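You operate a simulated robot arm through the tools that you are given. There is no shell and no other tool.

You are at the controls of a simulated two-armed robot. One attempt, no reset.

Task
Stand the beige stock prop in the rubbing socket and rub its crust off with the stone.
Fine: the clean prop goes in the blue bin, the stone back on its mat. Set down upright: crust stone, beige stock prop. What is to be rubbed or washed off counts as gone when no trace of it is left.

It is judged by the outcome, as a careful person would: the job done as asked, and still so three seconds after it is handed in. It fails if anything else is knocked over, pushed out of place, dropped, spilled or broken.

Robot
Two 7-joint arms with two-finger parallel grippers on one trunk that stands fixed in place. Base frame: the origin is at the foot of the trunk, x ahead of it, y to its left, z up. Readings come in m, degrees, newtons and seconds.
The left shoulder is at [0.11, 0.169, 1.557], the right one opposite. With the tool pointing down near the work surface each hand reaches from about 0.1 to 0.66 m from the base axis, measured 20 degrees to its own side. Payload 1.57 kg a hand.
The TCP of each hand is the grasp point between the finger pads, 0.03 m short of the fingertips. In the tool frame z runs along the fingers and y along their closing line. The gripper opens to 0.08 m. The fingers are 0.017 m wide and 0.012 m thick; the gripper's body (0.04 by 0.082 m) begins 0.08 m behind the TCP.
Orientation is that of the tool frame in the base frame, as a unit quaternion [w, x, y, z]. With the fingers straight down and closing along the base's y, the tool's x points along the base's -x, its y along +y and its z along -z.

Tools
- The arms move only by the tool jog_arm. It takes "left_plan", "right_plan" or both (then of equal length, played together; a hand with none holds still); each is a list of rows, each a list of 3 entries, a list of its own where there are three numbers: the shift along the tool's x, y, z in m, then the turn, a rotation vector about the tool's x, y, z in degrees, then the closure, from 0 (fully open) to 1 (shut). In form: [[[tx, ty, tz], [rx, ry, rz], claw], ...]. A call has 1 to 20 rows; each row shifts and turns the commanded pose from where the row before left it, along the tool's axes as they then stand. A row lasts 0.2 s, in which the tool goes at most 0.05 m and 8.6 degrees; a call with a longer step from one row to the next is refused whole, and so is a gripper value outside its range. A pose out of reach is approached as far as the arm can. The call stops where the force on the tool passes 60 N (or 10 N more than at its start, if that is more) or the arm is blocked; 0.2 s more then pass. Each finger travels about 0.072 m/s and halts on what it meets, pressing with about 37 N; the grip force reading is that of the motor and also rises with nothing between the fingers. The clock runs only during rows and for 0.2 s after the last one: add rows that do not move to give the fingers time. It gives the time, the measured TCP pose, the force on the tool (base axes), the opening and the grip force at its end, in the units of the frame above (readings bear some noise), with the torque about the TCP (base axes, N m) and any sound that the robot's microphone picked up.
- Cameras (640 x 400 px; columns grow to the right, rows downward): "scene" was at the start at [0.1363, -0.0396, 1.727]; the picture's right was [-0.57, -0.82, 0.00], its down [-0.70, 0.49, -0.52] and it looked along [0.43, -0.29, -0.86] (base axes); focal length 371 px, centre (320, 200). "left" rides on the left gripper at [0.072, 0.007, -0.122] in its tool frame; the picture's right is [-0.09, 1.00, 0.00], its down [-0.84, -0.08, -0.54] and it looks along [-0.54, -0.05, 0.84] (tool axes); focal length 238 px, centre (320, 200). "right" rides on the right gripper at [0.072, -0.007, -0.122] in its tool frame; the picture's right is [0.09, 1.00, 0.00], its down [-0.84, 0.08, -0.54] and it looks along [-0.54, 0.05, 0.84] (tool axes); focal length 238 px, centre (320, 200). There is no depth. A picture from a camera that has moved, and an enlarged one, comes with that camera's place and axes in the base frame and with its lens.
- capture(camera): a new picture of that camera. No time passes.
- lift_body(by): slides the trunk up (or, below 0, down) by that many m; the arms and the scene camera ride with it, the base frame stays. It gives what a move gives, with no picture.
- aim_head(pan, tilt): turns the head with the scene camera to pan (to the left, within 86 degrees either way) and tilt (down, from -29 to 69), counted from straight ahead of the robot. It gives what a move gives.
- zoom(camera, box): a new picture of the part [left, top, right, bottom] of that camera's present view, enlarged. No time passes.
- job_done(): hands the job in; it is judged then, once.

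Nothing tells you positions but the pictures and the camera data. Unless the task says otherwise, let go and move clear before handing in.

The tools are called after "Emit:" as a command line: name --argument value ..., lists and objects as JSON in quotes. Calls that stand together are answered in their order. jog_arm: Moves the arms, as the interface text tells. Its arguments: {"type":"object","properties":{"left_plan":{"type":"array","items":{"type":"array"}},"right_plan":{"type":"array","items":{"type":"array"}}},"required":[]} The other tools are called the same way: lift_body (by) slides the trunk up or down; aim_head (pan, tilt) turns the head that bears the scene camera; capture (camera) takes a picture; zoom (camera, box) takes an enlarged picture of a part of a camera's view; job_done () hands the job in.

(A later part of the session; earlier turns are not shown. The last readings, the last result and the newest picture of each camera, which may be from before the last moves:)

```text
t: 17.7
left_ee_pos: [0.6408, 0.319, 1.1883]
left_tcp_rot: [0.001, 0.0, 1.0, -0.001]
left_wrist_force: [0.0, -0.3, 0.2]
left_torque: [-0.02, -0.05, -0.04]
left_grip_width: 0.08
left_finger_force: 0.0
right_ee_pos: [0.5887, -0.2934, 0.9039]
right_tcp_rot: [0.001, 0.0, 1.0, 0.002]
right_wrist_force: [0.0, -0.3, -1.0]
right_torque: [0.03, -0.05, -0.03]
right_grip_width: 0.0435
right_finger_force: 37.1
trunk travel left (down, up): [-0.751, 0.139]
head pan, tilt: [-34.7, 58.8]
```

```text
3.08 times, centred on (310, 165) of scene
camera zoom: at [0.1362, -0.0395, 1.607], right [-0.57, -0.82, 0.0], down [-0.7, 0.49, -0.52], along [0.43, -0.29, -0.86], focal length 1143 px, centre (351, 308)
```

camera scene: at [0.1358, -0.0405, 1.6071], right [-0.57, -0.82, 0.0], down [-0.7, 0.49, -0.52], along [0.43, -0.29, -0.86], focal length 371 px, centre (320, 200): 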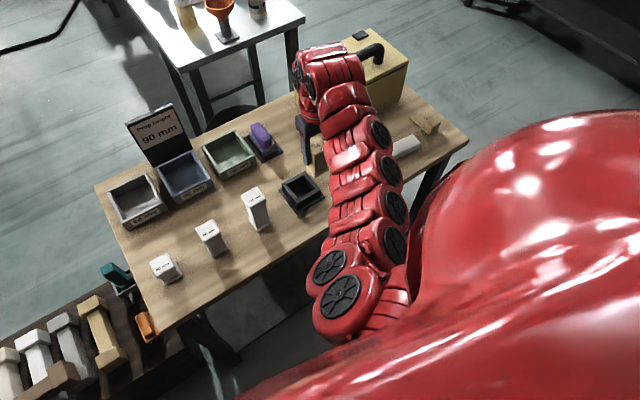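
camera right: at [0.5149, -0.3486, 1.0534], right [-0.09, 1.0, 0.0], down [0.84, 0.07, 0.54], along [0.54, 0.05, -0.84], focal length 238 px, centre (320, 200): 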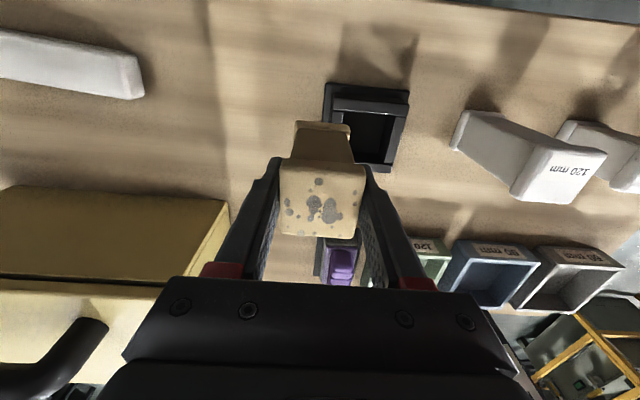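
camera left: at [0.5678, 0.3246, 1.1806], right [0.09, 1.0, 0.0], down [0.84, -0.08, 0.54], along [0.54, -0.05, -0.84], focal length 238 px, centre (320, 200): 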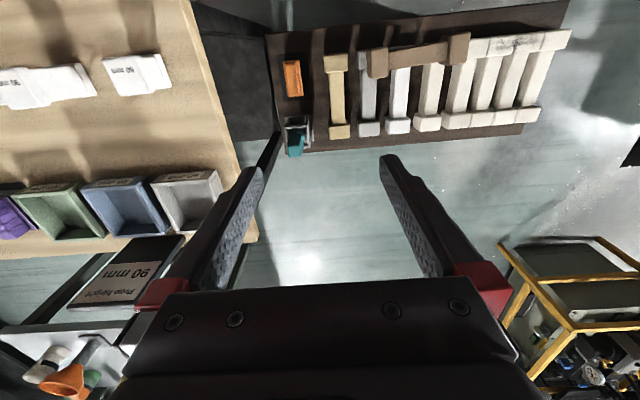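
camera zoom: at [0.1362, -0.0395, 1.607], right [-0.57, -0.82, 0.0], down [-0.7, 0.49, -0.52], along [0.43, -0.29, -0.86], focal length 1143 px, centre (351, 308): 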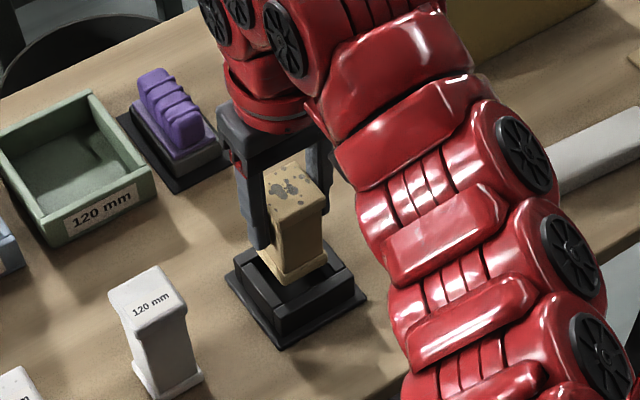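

The prop base is about 1 cm above the rim and within clearance. I'll trim by about 1 mm and lower into the socket in small steps.

Emit:
jog_arm --right_plan '[[[0.0013, -0.0008, 0], [0, 0, 0], 1], [[0, 0, 0.008], [0, 0, 0], 1], [[0, 0, 0.008], [0, 0, 0], 1], [[0, 0, 0.008], [0, 0, 0], 1], [[0, 0, 0], [0, 0, 0], 1]]'

Emit:
zoom --camera "right" --box '[250, 70, 390, 250]'

```text
t: 18.9
left_ee_pos: [0.6415, 0.3191, 1.1894]
left_tcp_rot: [0.001, 0.001, 1.0, -0.001]
left_wrist_force: [0.5, -0.1, 0.2]
left_torque: [0.0, 0.04, -0.04]
left_grip_width: 0.0797
left_finger_force: 0.1
right_ee_pos: [0.5864, -0.2936, 0.8812]
right_tcp_rot: [0.0, 0.0, 1.0, 0.0]
right_wrist_force: [7.0, -3.4, 23.0]
right_torque: [-0.16, 0.11, 0.07]
right_grip_width: 0.0441
right_finger_force: 37.1
trunk travel left (down, up): [-0.751, 0.139]
head pan, tilt: [-34.7, 58.8]
```

```text
2.22 times, centred on (320, 160) of right
camera zoom: at [0.5146, -0.3005, 1.0037], right [-0.09, 1.0, 0.0], down [0.84, 0.08, 0.54], along [0.54, 0.05, -0.84], focal length 530 px, centre (320, 289)
```

zoom: 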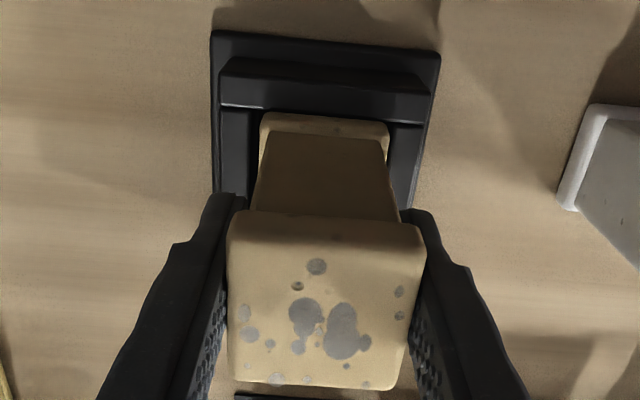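

The base caught on the rim at 23 N and the prop slipped up about 6 mm in the grip. The forces suggest it's slightly too far toward -x and +y. I'll raise it and re-measure.

Emit:
jog_arm --right_plan '[[[0, 0, -0.008], [0, 0, 0], 1], [[0, 0, -0.007], [0, 0, 0], 1], [[0, 0, 0], [0, 0, 0], 1]]'

Emit:
zoom --camera "right" --box '[270, 80, 370, 180]'

Emit:
zoom --camera "scene" --box '[260, 110, 340, 210]'

Emit:
capture --camera "right"

```text
t: 19.7
left_ee_pos: [0.6413, 0.3189, 1.1871]
left_tcp_rot: [0.001, 0.0, 1.0, -0.001]
left_wrist_force: [-0.5, 0.4, -0.2]
left_torque: [0.01, -0.03, 0.01]
left_grip_width: 0.0802
left_finger_force: 0.1
right_ee_pos: [0.5876, -0.2957, 0.8951]
right_tcp_rot: [-0.002, 0.0, 1.0, 0.003]
right_wrist_force: [0.1, -0.1, -2.1]
right_torque: [-0.01, 0.0, 0.01]
right_grip_width: 0.0435
right_finger_force: 37.2
trunk travel left (down, up): [-0.751, 0.139]
head pan, tilt: [-34.7, 58.8]
```

```text
4.00 times, centred on (320, 130) of right
camera zoom: at [0.5152, -0.3018, 1.0158], right [-0.09, 1.0, 0.0], down [0.84, 0.07, 0.54], along [0.54, 0.05, -0.84], focal length 953 px, centre (320, 480)
```

zoom: 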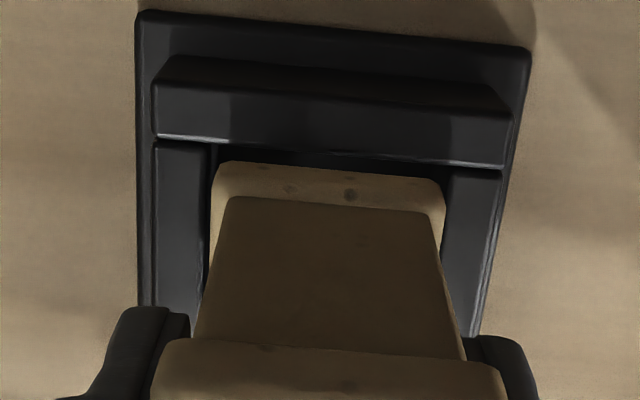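

```text
4.00 times, centred on (300, 160) of scene
camera zoom: at [0.1367, -0.0397, 1.6069], right [-0.57, -0.82, 0.0], down [-0.7, 0.49, -0.52], along [0.43, -0.29, -0.86], focal length 1486 px, centre (400, 360)
```

zoom: 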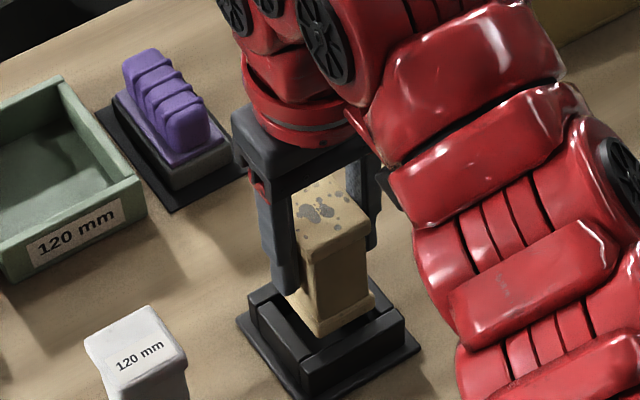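

```text
taken
camera right: at [0.5152, -0.3018, 1.0158], right [-0.09, 1.0, 0.0], down [0.84, 0.07, 0.54], along [0.54, 0.05, -0.84], focal length 238 px, centre (320, 200)
```

right: 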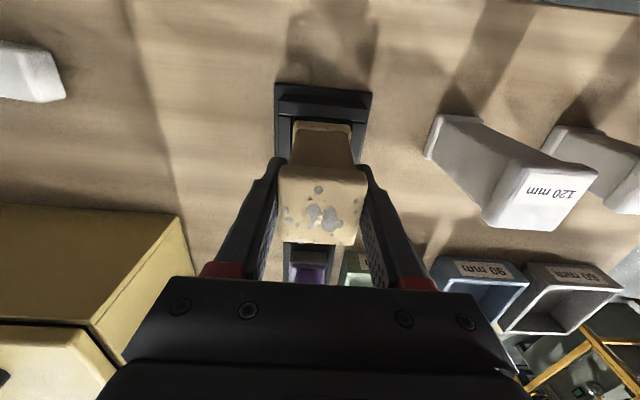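

Alignment in y is good now. In x the base is about 3 mm too close to the robot, so I'll shift +3 mm in x and lower gently again.

Emit:
jog_arm --right_plan '[[[-0.003, 0, 0], [0, 0, 0], 1], [[0, 0, 0.006], [0, 0, 0], 1], [[0, 0, 0.006], [0, 0, 0], 1], [[0, 0, 0.005], [0, 0, 0], 1], [[0, 0, 0], [0, 0, 0], 1]]'

Emit:
zoom --camera "right" --box '[270, 80, 370, 180]'

Emit:
zoom --camera "scene" --box '[260, 110, 340, 210]'

```text
t: 20.9
left_ee_pos: [0.6396, 0.3178, 1.1874]
left_tcp_rot: [0.002, 0.0, 1.0, -0.002]
left_wrist_force: [-0.3, 0.3, -0.1]
left_torque: [0.0, 0.0, -0.02]
left_grip_width: 0.08
left_finger_force: 0.1
right_ee_pos: [0.5892, -0.2956, 0.8783]
right_tcp_rot: [-0.002, 0.0, 1.0, 0.002]
right_wrist_force: [0.2, -0.1, -0.7]
right_torque: [-0.01, 0.01, 0.02]
right_grip_width: 0.0435
right_finger_force: 36.9
trunk travel left (down, up): [-0.751, 0.139]
head pan, tilt: [-34.7, 58.8]
```

```text
4.00 times, centred on (320, 130) of right
camera zoom: at [0.5183, -0.3023, 1.0002], right [-0.09, 1.0, 0.0], down [0.84, 0.08, 0.54], along [0.54, 0.05, -0.84], focal length 953 px, centre (320, 480)
```

zoom: 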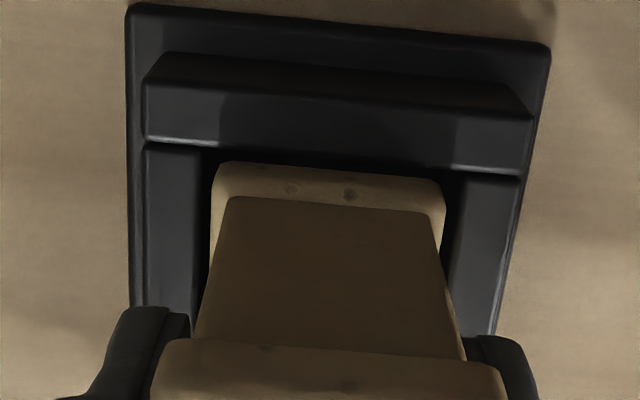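

```text
4.00 times, centred on (300, 160) of scene
camera zoom: at [0.1364, -0.0396, 1.607], right [-0.57, -0.82, 0.0], down [-0.7, 0.49, -0.52], along [0.43, -0.29, -0.86], focal length 1486 px, centre (400, 360)
```

zoom: 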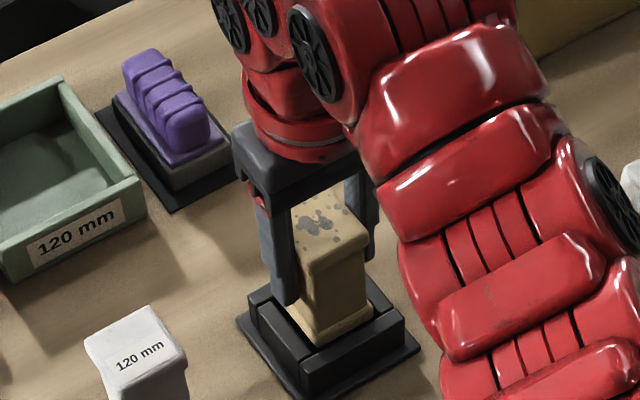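

No contact force and the base is now inside the opening. I'll keep lowering gently until it touches the floor.

Emit:
jog_arm --right_plan '[[[0, 0, 0.006], [0, 0, 0], 1], [[0, 0, 0.006], [0, 0, 0], 1], [[0, 0, 0.005], [0, 0, 0], 1], [[0, 0, 0], [0, 0, 0], 1]]'

Emit:
zoom --camera "right" --box '[250, 70, 390, 250]'

Emit:
zoom --camera "scene" --box '[260, 110, 340, 210]'

```text
t: 21.9
left_ee_pos: [0.6402, 0.3196, 1.1885]
left_tcp_rot: [0.001, -0.001, 1.0, -0.001]
left_wrist_force: [0.0, -0.2, -0.6]
left_torque: [0.01, -0.02, -0.01]
left_grip_width: 0.0801
left_finger_force: 0.0
right_ee_pos: [0.5896, -0.2944, 0.8618]
right_tcp_rot: [0.0, 0.001, 1.0, 0.001]
right_wrist_force: [-0.1, -0.1, -1.2]
right_torque: [0.0, 0.01, 0.0]
right_grip_width: 0.0435
right_finger_force: 37.1
trunk travel left (down, up): [-0.751, 0.139]
head pan, tilt: [-34.7, 58.8]
```

```text
2.22 times, centred on (320, 160) of right
camera zoom: at [0.5185, -0.3015, 0.9835], right [-0.09, 1.0, 0.0], down [0.84, 0.08, 0.54], along [0.54, 0.05, -0.84], focal length 530 px, centre (320, 289)
```

zoom: 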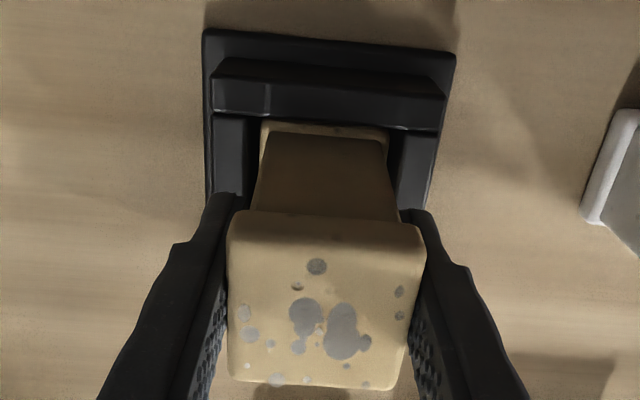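

```text
4.00 times, centred on (300, 160) of scene
camera zoom: at [0.1364, -0.0395, 1.607], right [-0.57, -0.82, 0.0], down [-0.7, 0.49, -0.52], along [0.43, -0.29, -0.86], focal length 1486 px, centre (400, 360)
```

zoom: 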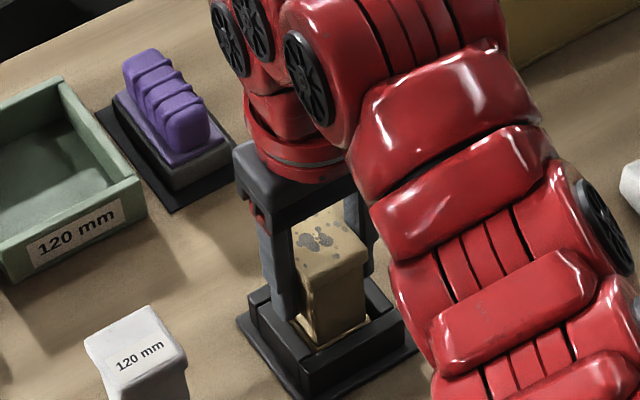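

The base is now well inside the walls. I'll lower by small steps, watching for floor contact while the fingertips stay above the rim.

Emit:
jog_arm --right_plan '[[[0, 0, 0.003], [0, 0, 0], 1], [[0, 0, 0.003], [0, 0, 0], 1], [[0, 0, 0.002], [0, 0, 0], 1], [[0, 0, 0], [0, 0, 0], 1]]'

Emit:
zoom --camera "scene" --box '[260, 130, 340, 210]'

```text
t: 22.9
left_ee_pos: [0.6413, 0.3179, 1.189]
left_tcp_rot: [0.002, 0.0, 1.0, 0.0]
left_wrist_force: [0.4, -0.3, -0.8]
left_torque: [-0.01, 0.0, 0.0]
left_grip_width: 0.08
left_finger_force: 0.0
right_ee_pos: [0.5888, -0.2945, 0.8552]
right_tcp_rot: [0.0, 0.0, 1.0, 0.001]
right_wrist_force: [1.6, -0.5, 6.4]
right_torque: [-0.14, -0.22, 0.03]
right_grip_width: 0.0437
right_finger_force: 37.3
trunk travel left (down, up): [-0.751, 0.139]
head pan, tilt: [-34.7, 58.8]
```

```text
5.00 times, centred on (300, 170) of scene
camera zoom: at [0.1354, -0.039, 1.6072], right [-0.57, -0.82, 0.0], down [-0.7, 0.49, -0.52], along [0.43, -0.29, -0.86], focal length 1857 px, centre (420, 350)
```

zoom: 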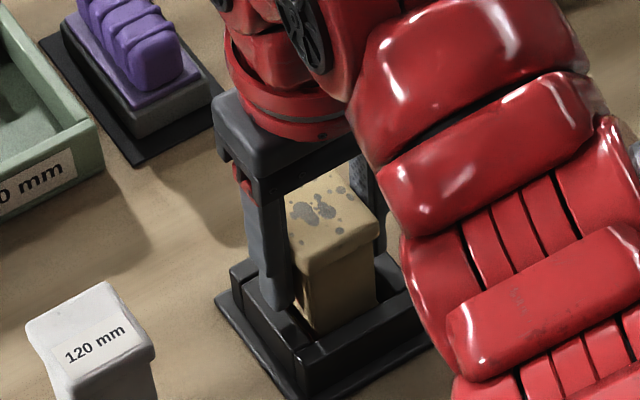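

Floor contact felt at 6.4 N, so the prop is seated. I'll open the fingers and rise straight up.

Emit:
jog_arm --right_plan '[[[0, 0, 0], [0, 0, 0], 0.5], [[0, 0, 0], [0, 0, 0], 0], [[0, 0, 0], [0, 0, 0], 0], [[0, 0, -0.02], [0, 0, 0], 0], [[0, 0, -0.03], [0, 0, 0], 0], [[0, 0, -0.03], [0, 0, 0], 0]]'

Emit:
capture --camera "right"

Emit:
zoom --camera "scene" --box '[230, 90, 350, 220]'

```text
t: 24.3
left_ee_pos: [0.6412, 0.3177, 1.1895]
left_tcp_rot: [0.001, -0.001, 1.0, -0.001]
left_wrist_force: [0.5, -0.3, 0.3]
left_torque: [-0.02, -0.04, 0.03]
left_grip_width: 0.0801
left_finger_force: 0.0
right_ee_pos: [0.5886, -0.2934, 0.9324]
right_tcp_rot: [0.0, 0.0, 1.0, 0.002]
right_wrist_force: [-0.3, 0.1, -0.2]
right_torque: [0.0, 0.0, 0.01]
right_grip_width: 0.08
right_finger_force: 0.0
trunk travel left (down, up): [-0.751, 0.139]
head pan, tilt: [-34.7, 58.8]
```

```text
taken
camera right: at [0.5164, -0.3009, 1.0545], right [-0.09, 1.0, 0.0], down [0.84, 0.08, 0.54], along [0.54, 0.05, -0.84], focal length 238 px, centre (320, 200)
```

right: 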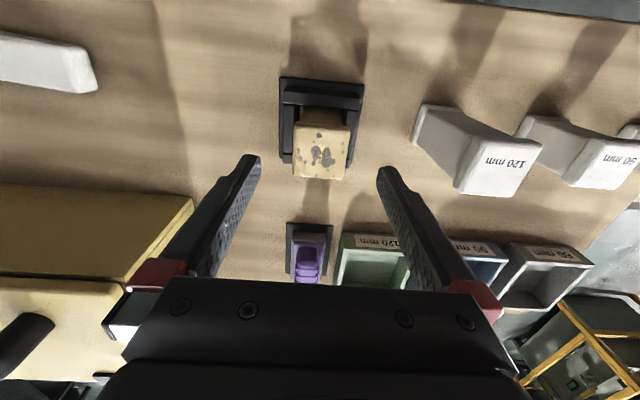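

```text
3.08 times, centred on (290, 155) of scene
camera zoom: at [0.1356, -0.0395, 1.6071], right [-0.57, -0.82, 0.0], down [-0.7, 0.49, -0.52], along [0.43, -0.3, -0.86], focal length 1143 px, centre (412, 338)
```

zoom: 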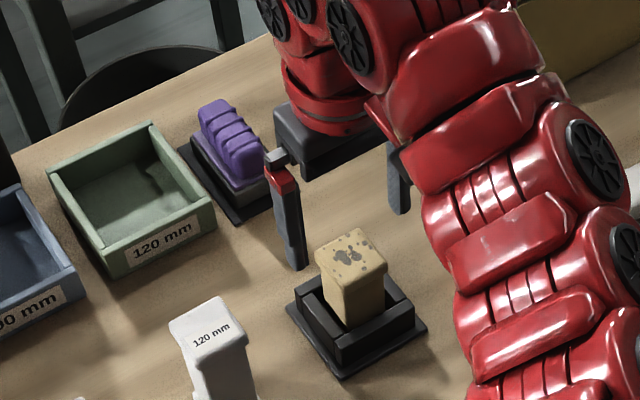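

The prop stands upright in the socket. Now for the stone: I'll zoom in on it from both cameras.

Emit:
zoom --camera "right" --box '[270, 200, 370, 290]'

Emit:
zoom --camera "scene" --box '[230, 110, 290, 180]'

Emit:
zoom --camera "left" --box '[0, 100, 200, 260]'

```text
4.44 times, centred on (320, 245) of right
camera zoom: at [0.5164, -0.3009, 1.0545], right [-0.09, 1.0, 0.0], down [0.84, 0.08, 0.54], along [0.54, 0.05, -0.84], focal length 1059 px, centre (320, 0)
```

zoom: 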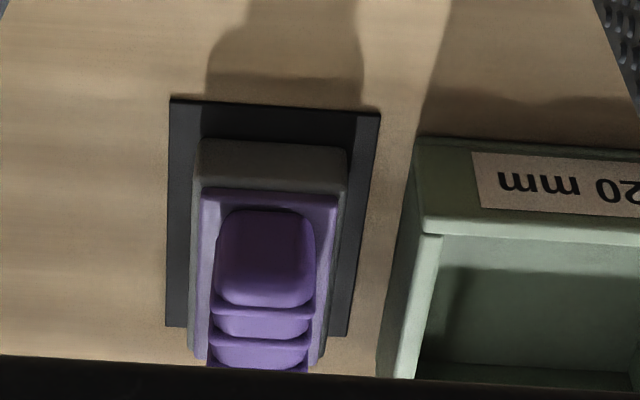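

```text
5.71 times, centred on (260, 145) of scene
camera zoom: at [0.1356, -0.0395, 1.6071], right [-0.57, -0.82, 0.0], down [-0.7, 0.49, -0.52], along [0.43, -0.3, -0.86], focal length 2122 px, centre (663, 514)
```

zoom: 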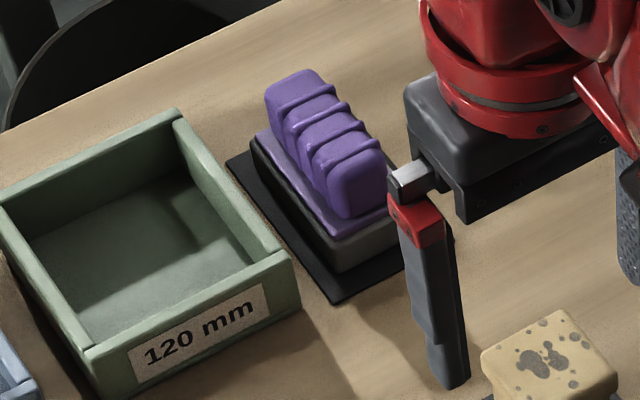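

```text
2.50 times, centred on (100, 180) of left
camera zoom: at [0.5673, 0.3246, 1.3108], right [0.09, 1.0, 0.0], down [0.84, -0.08, 0.54], along [0.54, -0.05, -0.84], focal length 596 px, centre (870, 250)
```

zoom: 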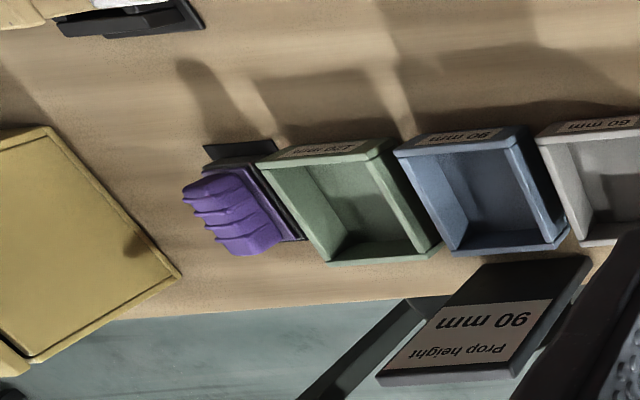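

The stone sits on its mat, centred near (0.791, -0.296), with a purple handle about 30 mm wide in y and z≈0.81–0.846. I'll move the open hand forward at a safe height and see how far it reaches at this trunk height.

Emit:
jog_arm --right_plan '[[[-0.04, 0, -0.01], [0, 0, 0], 0], [[-0.04, 0, -0.01], [0, 0, 0], 0], [[-0.04, 0, 0], [0, 0, 0], 0], [[-0.03, 0, 0], [0, 0, 0], 0], [[0, 0, 0], [0, 0, 0], 0]]'

Emit:
capture --camera "right"

Emit:
capture --camera "scene"

```text
t: 25.5
left_ee_pos: [0.6406, 0.3184, 1.189]
left_tcp_rot: [0.002, 0.0, 1.0, -0.001]
left_wrist_force: [-0.2, 1.3, 0.3]
left_torque: [0.01, 0.05, 0.0]
left_grip_width: 0.0799
left_finger_force: 0.0
right_ee_pos: [0.707, -0.2899, 0.9565]
right_tcp_rot: [0.0, 0.0, 1.0, 0.001]
right_wrist_force: [-1.0, -0.2, 0.2]
right_torque: [-0.03, 0.01, 0.02]
right_grip_width: 0.0803
right_finger_force: 0.0
right hand out of reach, approached as far as the arm can: row 4
trunk travel left (down, up): [-0.751, 0.139]
head pan, tilt: [-34.7, 58.8]
```

```text
taken
camera right: at [0.6355, -0.2966, 1.0778], right [-0.09, 1.0, 0.0], down [0.84, 0.08, 0.54], along [0.54, 0.05, -0.84], focal length 238 px, centre (320, 200)
```

right: 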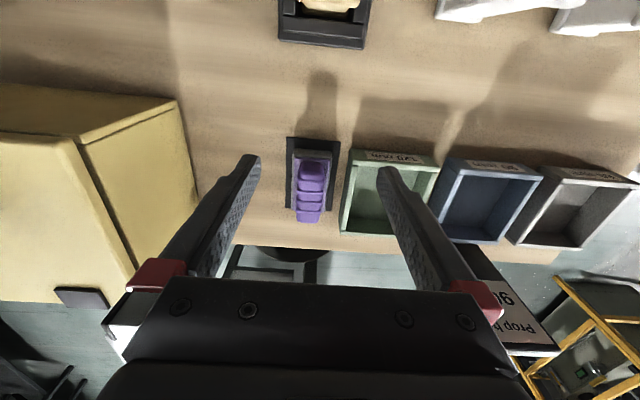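

```text
taken
camera scene: at [0.136, -0.0396, 1.607], right [-0.57, -0.82, 0.0], down [-0.7, 0.49, -0.52], along [0.43, -0.29, -0.86], focal length 371 px, centre (320, 200)
```

scene: 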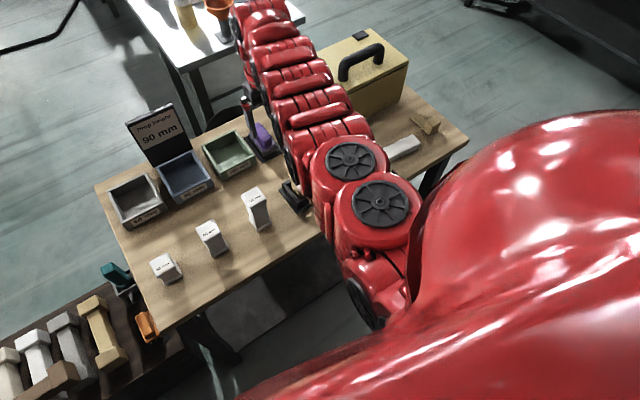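

At this trunk height the hand tops out at x≈0.707. I'll probe how the forward reach depends on relative height by raising the hand and pushing forward in free air.

Emit:
jog_arm --right_plan '[[[0, 0, -0.04], [0, 0, 0], 0], [[0, 0, -0.04], [0, 0, 0], 0], [[-0.04, 0, 0], [0, 0, 0], 0], [[-0.04, 0, 0], [0, 0, 0], 0], [[0, 0, 0], [0, 0, 0], 0]]'

Emit:
jog_arm --right_plan '[[[0, 0, -0.04], [0, 0, 0], 0], [[0, 0, -0.04], [0, 0, 0], 0], [[-0.04, 0, 0], [0, 0, 0], 0], [[-0.04, 0, 0], [0, 0, 0], 0], [[0, 0, 0], [0, 0, 0], 0]]'

```text
t: 26.7
left_ee_pos: [0.6408, 0.3183, 1.1886]
left_tcp_rot: [0.002, 0.0, 1.0, -0.001]
left_wrist_force: [1.0, -0.2, 0.8]
left_torque: [0.0, -0.02, 0.0]
left_grip_width: 0.0802
left_finger_force: 0.0
right_ee_pos: [0.7156, -0.2941, 1.0368]
right_tcp_rot: [-0.002, 0.0, 1.0, 0.001]
right_wrist_force: [0.2, 0.0, -0.3]
right_torque: [0.03, 0.02, 0.0]
right_grip_width: 0.0802
right_finger_force: 0.1
right hand out of reach, approached as far as the arm can: row 3, 4
trunk travel left (down, up): [-0.751, 0.139]
head pan, tilt: [-34.7, 58.8]
```

```text
t: 27.9
left_ee_pos: [0.6418, 0.3186, 1.188]
left_tcp_rot: [0.002, -0.001, 1.0, -0.001]
left_wrist_force: [-0.6, 0.7, -0.1]
left_torque: [0.01, 0.02, 0.03]
left_grip_width: 0.0802
left_finger_force: 0.1
right_ee_pos: [0.7118, -0.2877, 1.1137]
right_tcp_rot: [0.0, 0.001, 1.0, 0.001]
right_wrist_force: [-0.2, -1.0, -0.1]
right_torque: [0.01, 0.01, -0.03]
right_grip_width: 0.0799
right_finger_force: 0.0
right hand out of reach, approached as far as the arm can: row 2, 3, 4
trunk travel left (down, up): [-0.751, 0.139]
head pan, tilt: [-34.7, 58.8]
```

The arm's forward limit with a vertical tool is about x=0.715. Tilting the tool forward about its y (closing) axis will extend reach and won't affect the grip. I'll tilt 24° in free air.

Emit:
jog_arm --right_plan '[[[0, 0, 0], [0, -8, 0], 0], [[0, 0, 0], [0, -8, 0], 0], [[0, 0, 0], [0, -8, 0], 0], [[0, 0, 0], [0, 0, 0], 0]]'

Emit:
capture --camera "right"

```text
t: 28.9
left_ee_pos: [0.6413, 0.3223, 1.1869]
left_tcp_rot: [0.001, -0.001, 1.0, -0.002]
left_wrist_force: [0.0, 1.3, -0.1]
left_torque: [-0.05, 0.03, -0.01]
left_grip_width: 0.0801
left_finger_force: 0.0
right_ee_pos: [0.7225, -0.3011, 1.1223]
right_tcp_rot: [0.198, 0.031, 0.98, 0.001]
right_wrist_force: [-0.3, -0.9, -0.1]
right_torque: [-0.05, 0.03, -0.04]
right_grip_width: 0.0798
right_finger_force: 0.1
right hand out of reach, approached as far as the arm can: row 3
trunk travel left (down, up): [-0.751, 0.139]
head pan, tilt: [-34.7, 58.8]
```

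```text
taken
camera right: at [0.6076, -0.3003, 1.2058], right [-0.02, 1.0, -0.02], down [0.56, 0.03, 0.83], along [0.83, 0.01, -0.56], focal length 238 px, centre (320, 200)
```

right: 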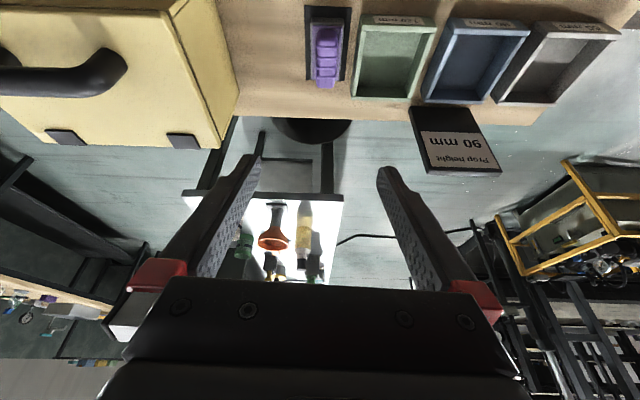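

The tilt mostly took, at about 22.8°, with a small yaw error from the reach limit. I'll come down and inward a little, correct the yaw, and verify.

Emit:
jog_arm --right_plan '[[[0.0221, 0, 0.0269], [0, 0, 0], 0], [[0.0221, 0, 0.0269], [0, 0, 0], 0], [[0.0221, 0, 0.0269], [0, 0, 0], 0], [[0, 0, 0], [-1.4, -1.2, -3.3], 0], [[0, 0, 0], [0, 0, 0], 0]]'

Emit:
capture --camera "right"

```text
t: 30.1
left_ee_pos: [0.6414, 0.32, 1.1879]
left_tcp_rot: [0.001, 0.0, 1.0, -0.001]
left_wrist_force: [-0.4, 0.2, 0.4]
left_torque: [0.0, -0.01, 0.0]
left_grip_width: 0.0799
left_finger_force: 0.0
right_ee_pos: [0.6871, -0.286, 1.0132]
right_tcp_rot: [0.217, -0.03, 0.976, 0.007]
right_wrist_force: [-0.4, -0.3, 0.7]
right_torque: [-0.03, 0.0, 0.0]
right_grip_width: 0.0797
right_finger_force: 0.1
trunk travel left (down, up): [-0.751, 0.139]
head pan, tilt: [-34.7, 58.8]
```

```text
taken
camera right: at [0.5702, -0.2983, 1.0921], right [-0.14, 0.99, -0.04], down [0.52, 0.11, 0.85], along [0.84, 0.1, -0.53], focal length 238 px, centre (320, 200)
```

right: 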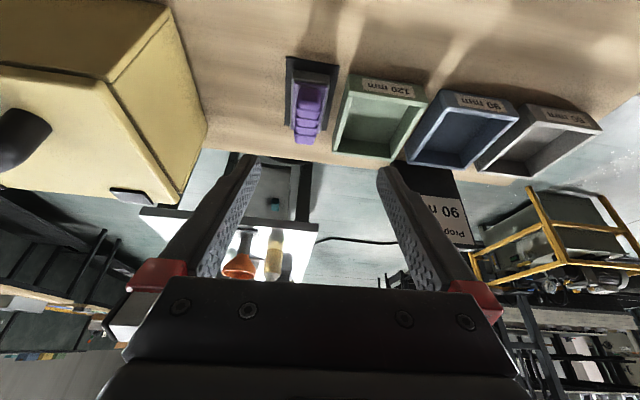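

The correction overshot because the command had kept its orientation, so I'll undo it with the exact error rotation. That gives a clean 25° tilt with zero yaw.

Emit:
jog_arm --right_plan '[[[0, 0, 0], [1.5, 0, 3.2], 0], [[0, 0, 0], [0, 0, 0], 0]]'

Emit:
capture --camera "right"

Emit:
zoom --camera "right" --box '[270, 40, 370, 160]'

```text
t: 30.7
left_ee_pos: [0.6423, 0.3189, 1.1883]
left_tcp_rot: [0.002, 0.0, 1.0, -0.001]
left_wrist_force: [0.3, 0.6, -0.3]
left_torque: [-0.02, -0.03, -0.01]
left_grip_width: 0.0799
left_finger_force: 0.0
right_ee_pos: [0.6866, -0.2854, 1.0128]
right_tcp_rot: [0.216, -0.001, 0.976, 0.001]
right_wrist_force: [-0.1, -0.3, -0.5]
right_torque: [0.01, 0.01, -0.01]
right_grip_width: 0.0801
right_finger_force: 0.1
trunk travel left (down, up): [-0.751, 0.139]
head pan, tilt: [-34.7, 58.8]
```

```text
taken
camera right: at [0.5687, -0.2918, 1.0923], right [-0.08, 1.0, -0.04], down [0.53, 0.08, 0.85], along [0.84, 0.05, -0.53], focal length 238 px, centre (320, 200)
```

right: 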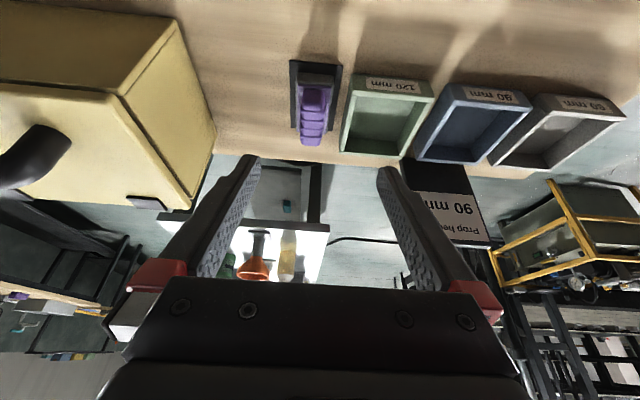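

```text
3.33 times, centred on (320, 100) of right
camera zoom: at [0.5687, -0.2918, 1.0923], right [-0.08, 1.0, -0.04], down [0.53, 0.08, 0.85], along [0.84, 0.05, -0.53], focal length 794 px, centre (320, 533)
```

zoom: 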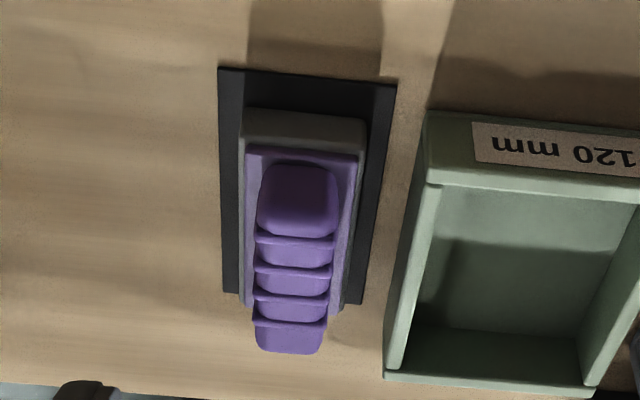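

The tilt is now a clean 25°. I take the stone handle to span about x 0.754–0.81, y≈-0.2945, with its top at z≈0.846. The green bin wall is close, at y≈-0.246, so I'll open the fingers only to 50 mm. Moving to a pre-grasp above the handle.

Emit:
jog_arm --right_plan '[[[-0.0118, -0.0023, 0.0311], [0, 0, 0], 0.375], [[-0.0118, -0.0023, 0.0311], [0, 0, 0], 0.375], [[-0.0118, -0.0023, 0.0311], [0, 0, 0], 0.375], [[-0.0119, -0.0022, 0.0311], [0, 0, 0], 0.375], [[0, 0, 0], [0, 0, 0], 0.375]]'

Emit:
capture --camera "right"

Emit:
zoom --camera "scene" --box '[200, 70, 340, 200]'

```text
t: 31.9
left_ee_pos: [0.6405, 0.3193, 1.1885]
left_tcp_rot: [0.001, 0.0, 1.0, -0.002]
left_wrist_force: [-1.2, -0.3, 0.6]
left_torque: [-0.03, -0.01, -0.02]
left_grip_width: 0.0798
left_finger_force: 0.0
right_ee_pos: [0.7827, -0.2948, 0.9222]
right_tcp_rot: [0.216, 0.0, 0.976, -0.001]
right_wrist_force: [0.0, 0.0, 0.5]
right_torque: [-0.02, -0.01, 0.01]
right_grip_width: 0.0499
right_finger_force: 0.1
trunk travel left (down, up): [-0.751, 0.139]
head pan, tilt: [-34.7, 58.8]
```

```text
taken
camera right: at [0.6659, -0.3012, 1.0016], right [-0.08, 1.0, -0.04], down [0.53, 0.08, 0.85], along [0.84, 0.05, -0.53], focal length 238 px, centre (320, 200)
```

right: 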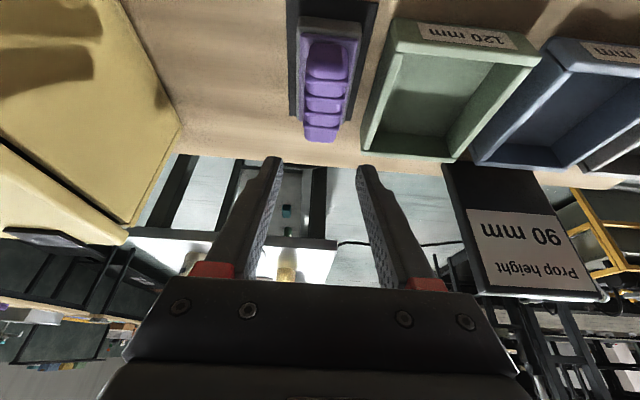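

```text
3.08 times, centred on (270, 135) of scene
camera zoom: at [0.1354, -0.0393, 1.6071], right [-0.57, -0.82, 0.0], down [-0.7, 0.49, -0.52], along [0.43, -0.29, -0.86], focal length 1143 px, centre (474, 400)
```

zoom: 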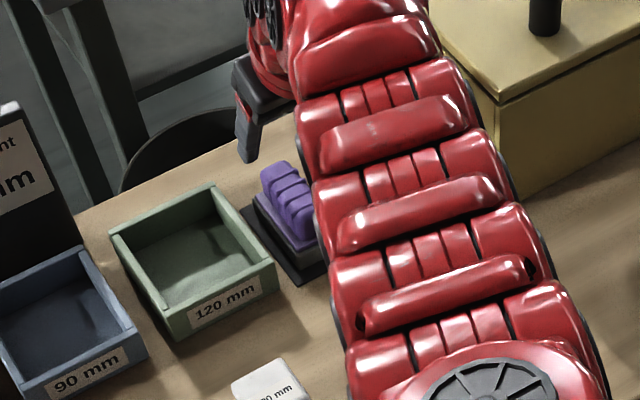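

The pre-grasp is accurate and the handle lies directly below the TCP. I'll descend 76 mm vertically in steps and check before closing.

Emit:
jog_arm --right_plan '[[[0.0106, 0.0005, 0.0227], [0, 0, 0], 0.375], [[0.0106, 0.0005, 0.0227], [0, 0, 0], 0.375], [[0.0063, 0, 0.0136], [0, 0, 0], 0.375], [[0, 0, 0], [0, 0, 0], 0.375]]'

Emit:
capture --camera "right"

Emit:
zoom --camera "scene" --box '[220, 80, 300, 180]'

```text
t: 32.9
left_ee_pos: [0.6418, 0.3193, 1.1894]
left_tcp_rot: [0.001, 0.0, 1.0, -0.001]
left_wrist_force: [0.7, 0.2, -0.2]
left_torque: [0.0, 0.01, 0.01]
left_grip_width: 0.08
left_finger_force: 0.1
right_ee_pos: [0.7798, -0.295, 0.8628]
right_tcp_rot: [0.217, 0.001, 0.976, 0.0]
right_wrist_force: [-0.2, -0.4, 0.0]
right_torque: [-0.01, 0.0, -0.01]
right_grip_width: 0.0498
right_finger_force: 0.0
right hand out of reach, approached as far as the arm can: row 3
trunk travel left (down, up): [-0.751, 0.139]
head pan, tilt: [-34.7, 58.8]
```

```text
taken
camera right: at [0.6627, -0.3012, 0.9421], right [-0.08, 1.0, -0.04], down [0.53, 0.08, 0.85], along [0.84, 0.05, -0.53], focal length 238 px, centre (320, 200)
```

right: 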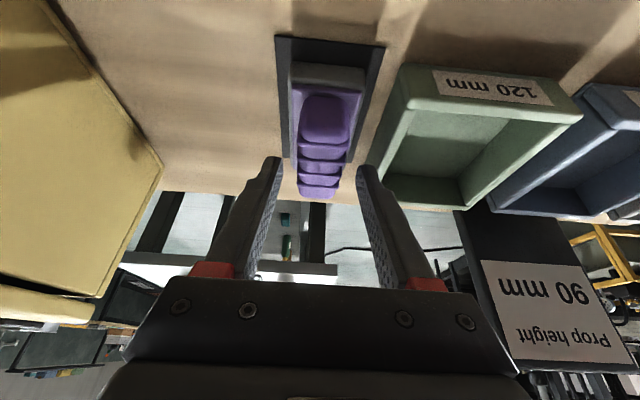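

```text
4.00 times, centred on (260, 130) of scene
camera zoom: at [0.1364, -0.0394, 1.607], right [-0.57, -0.82, 0.0], down [-0.7, 0.49, -0.52], along [0.43, -0.29, -0.86], focal length 1486 px, centre (560, 480)
```

zoom: 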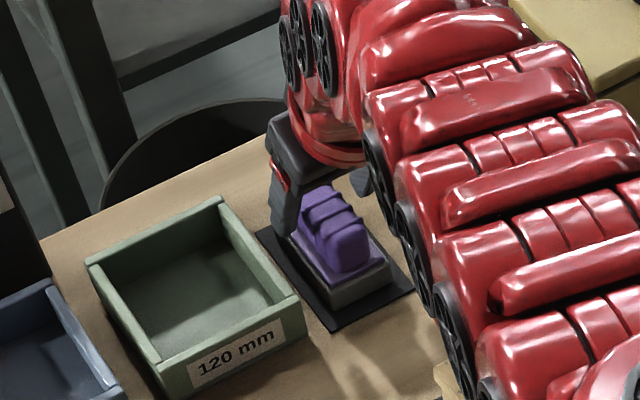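

The last part of the descent is out of reach at this trunk height. I'll rise 80 mm, lower the trunk 80 mm, and approach again.

Emit:
jog_arm --right_plan '[[[-0.0169, 0, -0.0363], [0, 0, 0], 0.375], [[-0.0169, 0, -0.0363], [0, 0, 0], 0.375], [[0, 0, 0], [0, 0, 0], 0.375]]'

Emit:
lift_body --by -0.07

Emit:
capture --camera "right"

```text
t: 33.7
left_ee_pos: [0.6422, 0.3195, 1.1882]
left_tcp_rot: [0.0, -0.001, 1.0, -0.001]
left_wrist_force: [0.2, 0.4, -0.2]
left_torque: [-0.02, 0.0, 0.0]
left_grip_width: 0.0802
left_finger_force: 0.1
right_ee_pos: [0.7797, -0.2917, 0.9421]
right_tcp_rot: [0.217, -0.001, 0.976, 0.0]
right_wrist_force: [0.3, 0.1, -0.4]
right_torque: [0.0, 0.01, 0.02]
right_grip_width: 0.0497
right_finger_force: 0.0
trunk travel left (down, up): [-0.751, 0.139]
head pan, tilt: [-34.7, 58.8]
```

```text
t: 34.7
left_ee_pos: [0.6417, 0.319, 1.1183]
left_tcp_rot: [0.001, 0.0, 1.0, -0.002]
left_wrist_force: [0.7, 0.7, -0.3]
left_torque: [-0.01, -0.01, -0.01]
left_grip_width: 0.0802
left_finger_force: 0.1
right_ee_pos: [0.7787, -0.2931, 0.8713]
right_tcp_rot: [0.218, 0.0, 0.976, 0.001]
right_wrist_force: [0.0, 0.3, -0.2]
right_torque: [0.03, 0.01, 0.0]
right_grip_width: 0.0498
right_finger_force: 0.0
trunk travel left (down, up): [-0.681, 0.209]
head pan, tilt: [-34.7, 58.8]
```

```text
taken
camera right: at [0.6622, -0.2995, 0.9506], right [-0.08, 1.0, -0.04], down [0.53, 0.08, 0.85], along [0.84, 0.05, -0.53], focal length 238 px, centre (320, 200)
```

right: 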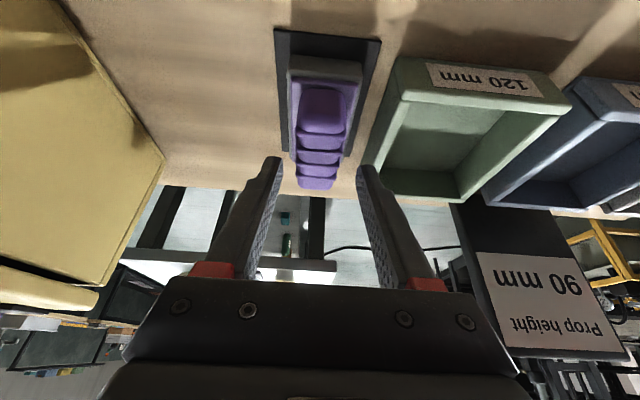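

The trunk is lower and the fingers straddle the handle from just above. I'll make the final descent to z≈0.846 with a small y trim.

Emit:
jog_arm --right_plan '[[[0.0035, -0.0009, 0.0123], [0, 0, 0], 0.375], [[0.0035, -0.0009, 0.0123], [0, 0, 0], 0.375], [[0, 0, 0], [0, 0, 0], 0.375]]'

Emit:
capture --camera "right"

Emit:
zoom --camera "scene" --box '[220, 60, 300, 160]'

```text
t: 35.5
left_ee_pos: [0.6403, 0.3187, 1.1192]
left_tcp_rot: [0.002, 0.0, 1.0, -0.001]
left_wrist_force: [0.6, -1.2, 0.3]
left_torque: [0.0, -0.01, -0.03]
left_grip_width: 0.08
left_finger_force: 0.1
right_ee_pos: [0.7836, -0.2936, 0.8455]
right_tcp_rot: [0.217, 0.0, 0.976, 0.001]
right_wrist_force: [-0.2, -0.7, 0.4]
right_torque: [-0.03, 0.0, -0.03]
right_grip_width: 0.0501
right_finger_force: 0.0
trunk travel left (down, up): [-0.681, 0.209]
head pan, tilt: [-34.7, 58.8]
```

```text
taken
camera right: at [0.6661, -0.3007, 0.9253], right [-0.08, 1.0, -0.04], down [0.53, 0.08, 0.85], along [0.84, 0.05, -0.53], focal length 238 px, centre (320, 200)
```

right: 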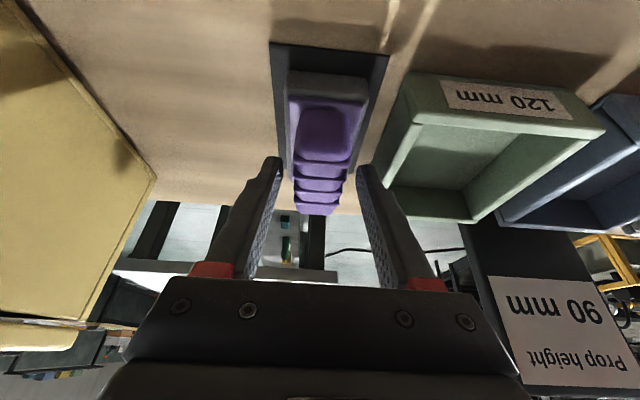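

```text
4.00 times, centred on (260, 110) of scene
camera zoom: at [0.1362, -0.0394, 1.5371], right [-0.57, -0.82, 0.0], down [-0.7, 0.49, -0.52], along [0.43, -0.29, -0.86], focal length 1486 px, centre (560, 560)
```

zoom: 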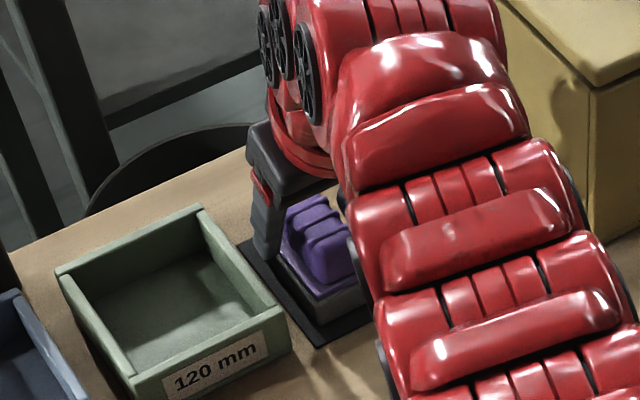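

The fingers straddle the middle of the handle with no contact. Closing now.

Emit:
jog_arm --right_plan '[[[0, 0, 0], [0, 0, 0], 0.6], [[0, 0, 0], [0, 0, 0], 0.8], [[0, 0, 0], [0, 0, 0], 1], [[0, 0, 0], [0, 0, 0], 1], [[0, 0, 0], [0, 0, 0], 1]]'

Emit:
capture --camera "right"

```text
t: 36.7
left_ee_pos: [0.6411, 0.3186, 1.1191]
left_tcp_rot: [0.001, 0.0, 1.0, -0.002]
left_wrist_force: [0.0, 0.2, 0.5]
left_torque: [-0.03, -0.01, -0.01]
left_grip_width: 0.08
left_finger_force: 0.1
right_ee_pos: [0.784, -0.2945, 0.8462]
right_tcp_rot: [0.217, 0.0, 0.976, 0.001]
right_wrist_force: [-1.3, -2.5, 0.5]
right_torque: [-0.07, -0.06, -0.09]
right_grip_width: 0.0294
right_finger_force: 37.4
trunk travel left (down, up): [-0.681, 0.209]
head pan, tilt: [-34.7, 58.8]
```

```text
taken
camera right: at [0.6662, -0.3008, 0.9254], right [-0.08, 1.0, -0.04], down [0.53, 0.08, 0.85], along [0.84, 0.05, -0.53], focal length 238 px, centre (320, 200)
```

right: 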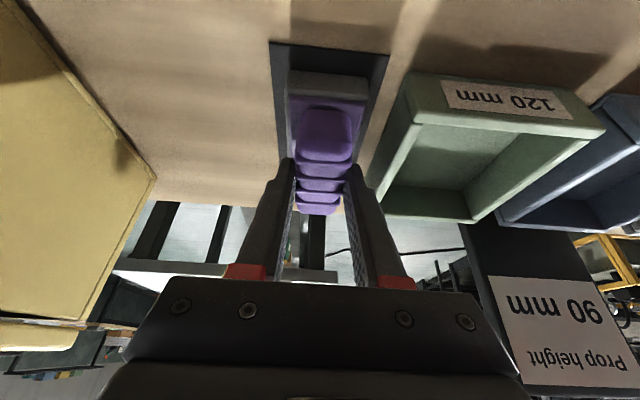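

Gripped at 29.4 mm. I'll lift the stone straight up and check that it hangs level.

Emit:
jog_arm --right_plan '[[[-0.0042, 0, -0.0091], [0, 0, 0], 1], [[-0.0127, 0, -0.0272], [0, 0, 0], 1], [[-0.0127, 0, -0.0272], [0, 0, 0], 1], [[-0.0127, 0, -0.0272], [0, 0, 0], 1], [[-0.0085, 0, -0.0181], [0, 0, 0], 1], [[0, 0, 0], [0, 0, 0], 1]]'

Emit:
capture --camera "right"

Emit:
capture --camera "scene"

```text
t: 38.1
left_ee_pos: [0.6428, 0.3174, 1.1196]
left_tcp_rot: [0.0, 0.0, 1.0, -0.002]
left_wrist_force: [0.3, 0.3, 0.0]
left_torque: [-0.03, 0.01, 0.01]
left_grip_width: 0.0802
left_finger_force: 0.1
right_ee_pos: [0.7847, -0.2962, 0.9652]
right_tcp_rot: [0.216, -0.001, 0.976, 0.001]
right_wrist_force: [0.2, -0.3, -2.8]
right_torque: [-0.02, 0.01, -0.01]
right_grip_width: 0.0294
right_finger_force: 36.9
trunk travel left (down, up): [-0.681, 0.209]
head pan, tilt: [-34.7, 58.8]
```

```text
taken
camera right: at [0.6675, -0.3023, 1.0448], right [-0.08, 1.0, -0.04], down [0.53, 0.08, 0.85], along [0.84, 0.05, -0.53], focal length 238 px, centre (320, 200)
```

right: 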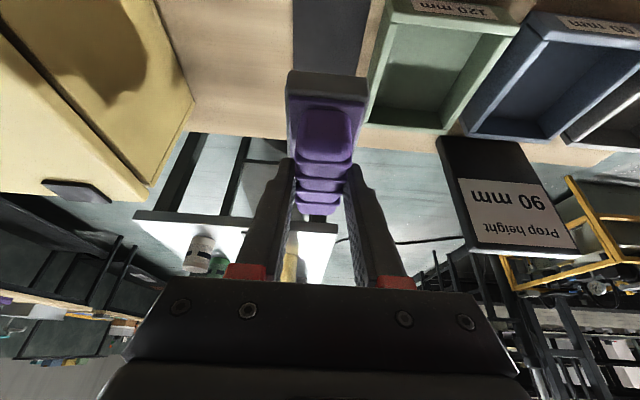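

```text
taken
camera scene: at [0.1369, -0.0396, 1.5369], right [-0.57, -0.82, 0.0], down [-0.7, 0.49, -0.52], along [0.43, -0.29, -0.86], focal length 371 px, centre (320, 200)
```

scene: 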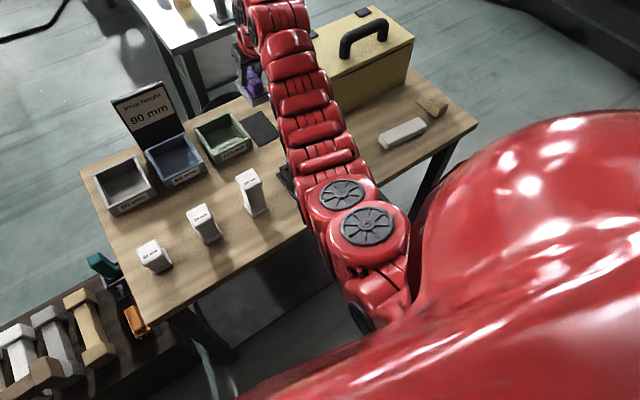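

The stone is lifted and held steadily, and the mat is empty. I'll raise the trunk back 7 cm for comfortable reach, then carry the stone to about 3 cm above the prop.

Emit:
lift_body --by 0.07

Emit:
jog_arm --right_plan '[[[0.0348, 0.0003, -0.0043], [0, 0, 0], 1], [[0.0348, 0.0003, -0.0043], [0, 0, 0], 1], [[0.0348, 0.0003, -0.0043], [0, 0, 0], 1], [[0.0348, 0.0003, -0.0043], [0, 0, 0], 1], [[0.0348, 0.0003, -0.0043], [0, 0, 0], 1], [[0.0348, 0.0003, -0.0043], [0, 0, 0], 1], [[0, 0, 0], [0, 0, 0], 1]]'

Emit:
capture --camera "right"

Emit:
capture --camera "scene"

```text
t: 39.2
left_ee_pos: [0.6406, 0.3195, 1.1884]
left_tcp_rot: [0.001, 0.0, 1.0, -0.001]
left_wrist_force: [0.0, -0.2, 0.4]
left_torque: [0.02, 0.0, -0.01]
left_grip_width: 0.0801
left_finger_force: 0.0
right_ee_pos: [0.7849, -0.2955, 1.0342]
right_tcp_rot: [0.216, 0.0, 0.976, 0.001]
right_wrist_force: [0.5, -0.3, -1.9]
right_torque: [-0.01, 0.03, 0.01]
right_grip_width: 0.0294
right_finger_force: 36.6
trunk travel left (down, up): [-0.751, 0.139]
head pan, tilt: [-34.7, 58.8]
```

```text
t: 40.8
left_ee_pos: [0.6425, 0.3186, 1.1885]
left_tcp_rot: [0.001, -0.001, 1.0, -0.001]
left_wrist_force: [-0.3, -0.6, 0.2]
left_torque: [-0.01, 0.01, 0.01]
left_grip_width: 0.0799
left_finger_force: 0.0
right_ee_pos: [0.5866, -0.294, 0.9678]
right_tcp_rot: [0.217, 0.0, 0.976, 0.001]
right_wrist_force: [-0.1, 0.1, -2.6]
right_torque: [0.01, 0.06, 0.02]
right_grip_width: 0.0295
right_finger_force: 36.5
trunk travel left (down, up): [-0.751, 0.139]
head pan, tilt: [-34.7, 58.8]
```

```text
taken
camera right: at [0.4692, -0.2995, 1.0484], right [-0.08, 1.0, -0.04], down [0.53, 0.08, 0.84], along [0.84, 0.05, -0.53], focal length 238 px, centre (320, 200)
```

right: 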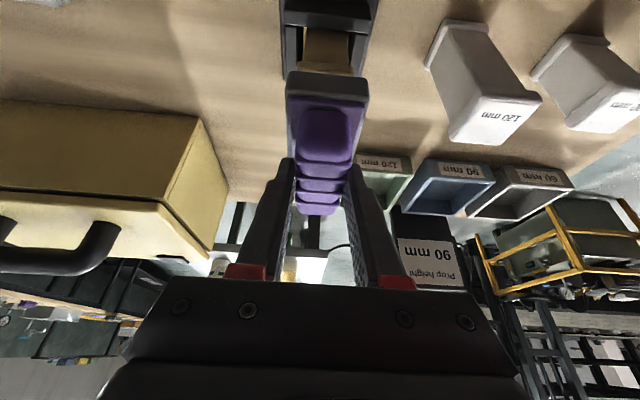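

```text
taken
camera scene: at [0.1373, -0.0393, 1.6069], right [-0.57, -0.82, 0.0], down [-0.7, 0.49, -0.52], along [0.43, -0.29, -0.86], focal length 371 px, centre (320, 200)
```

scene: 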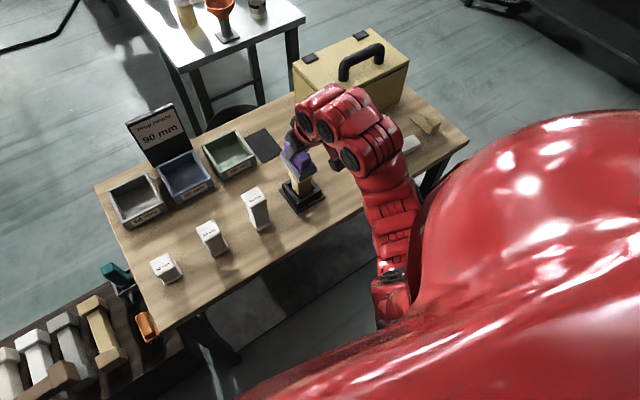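

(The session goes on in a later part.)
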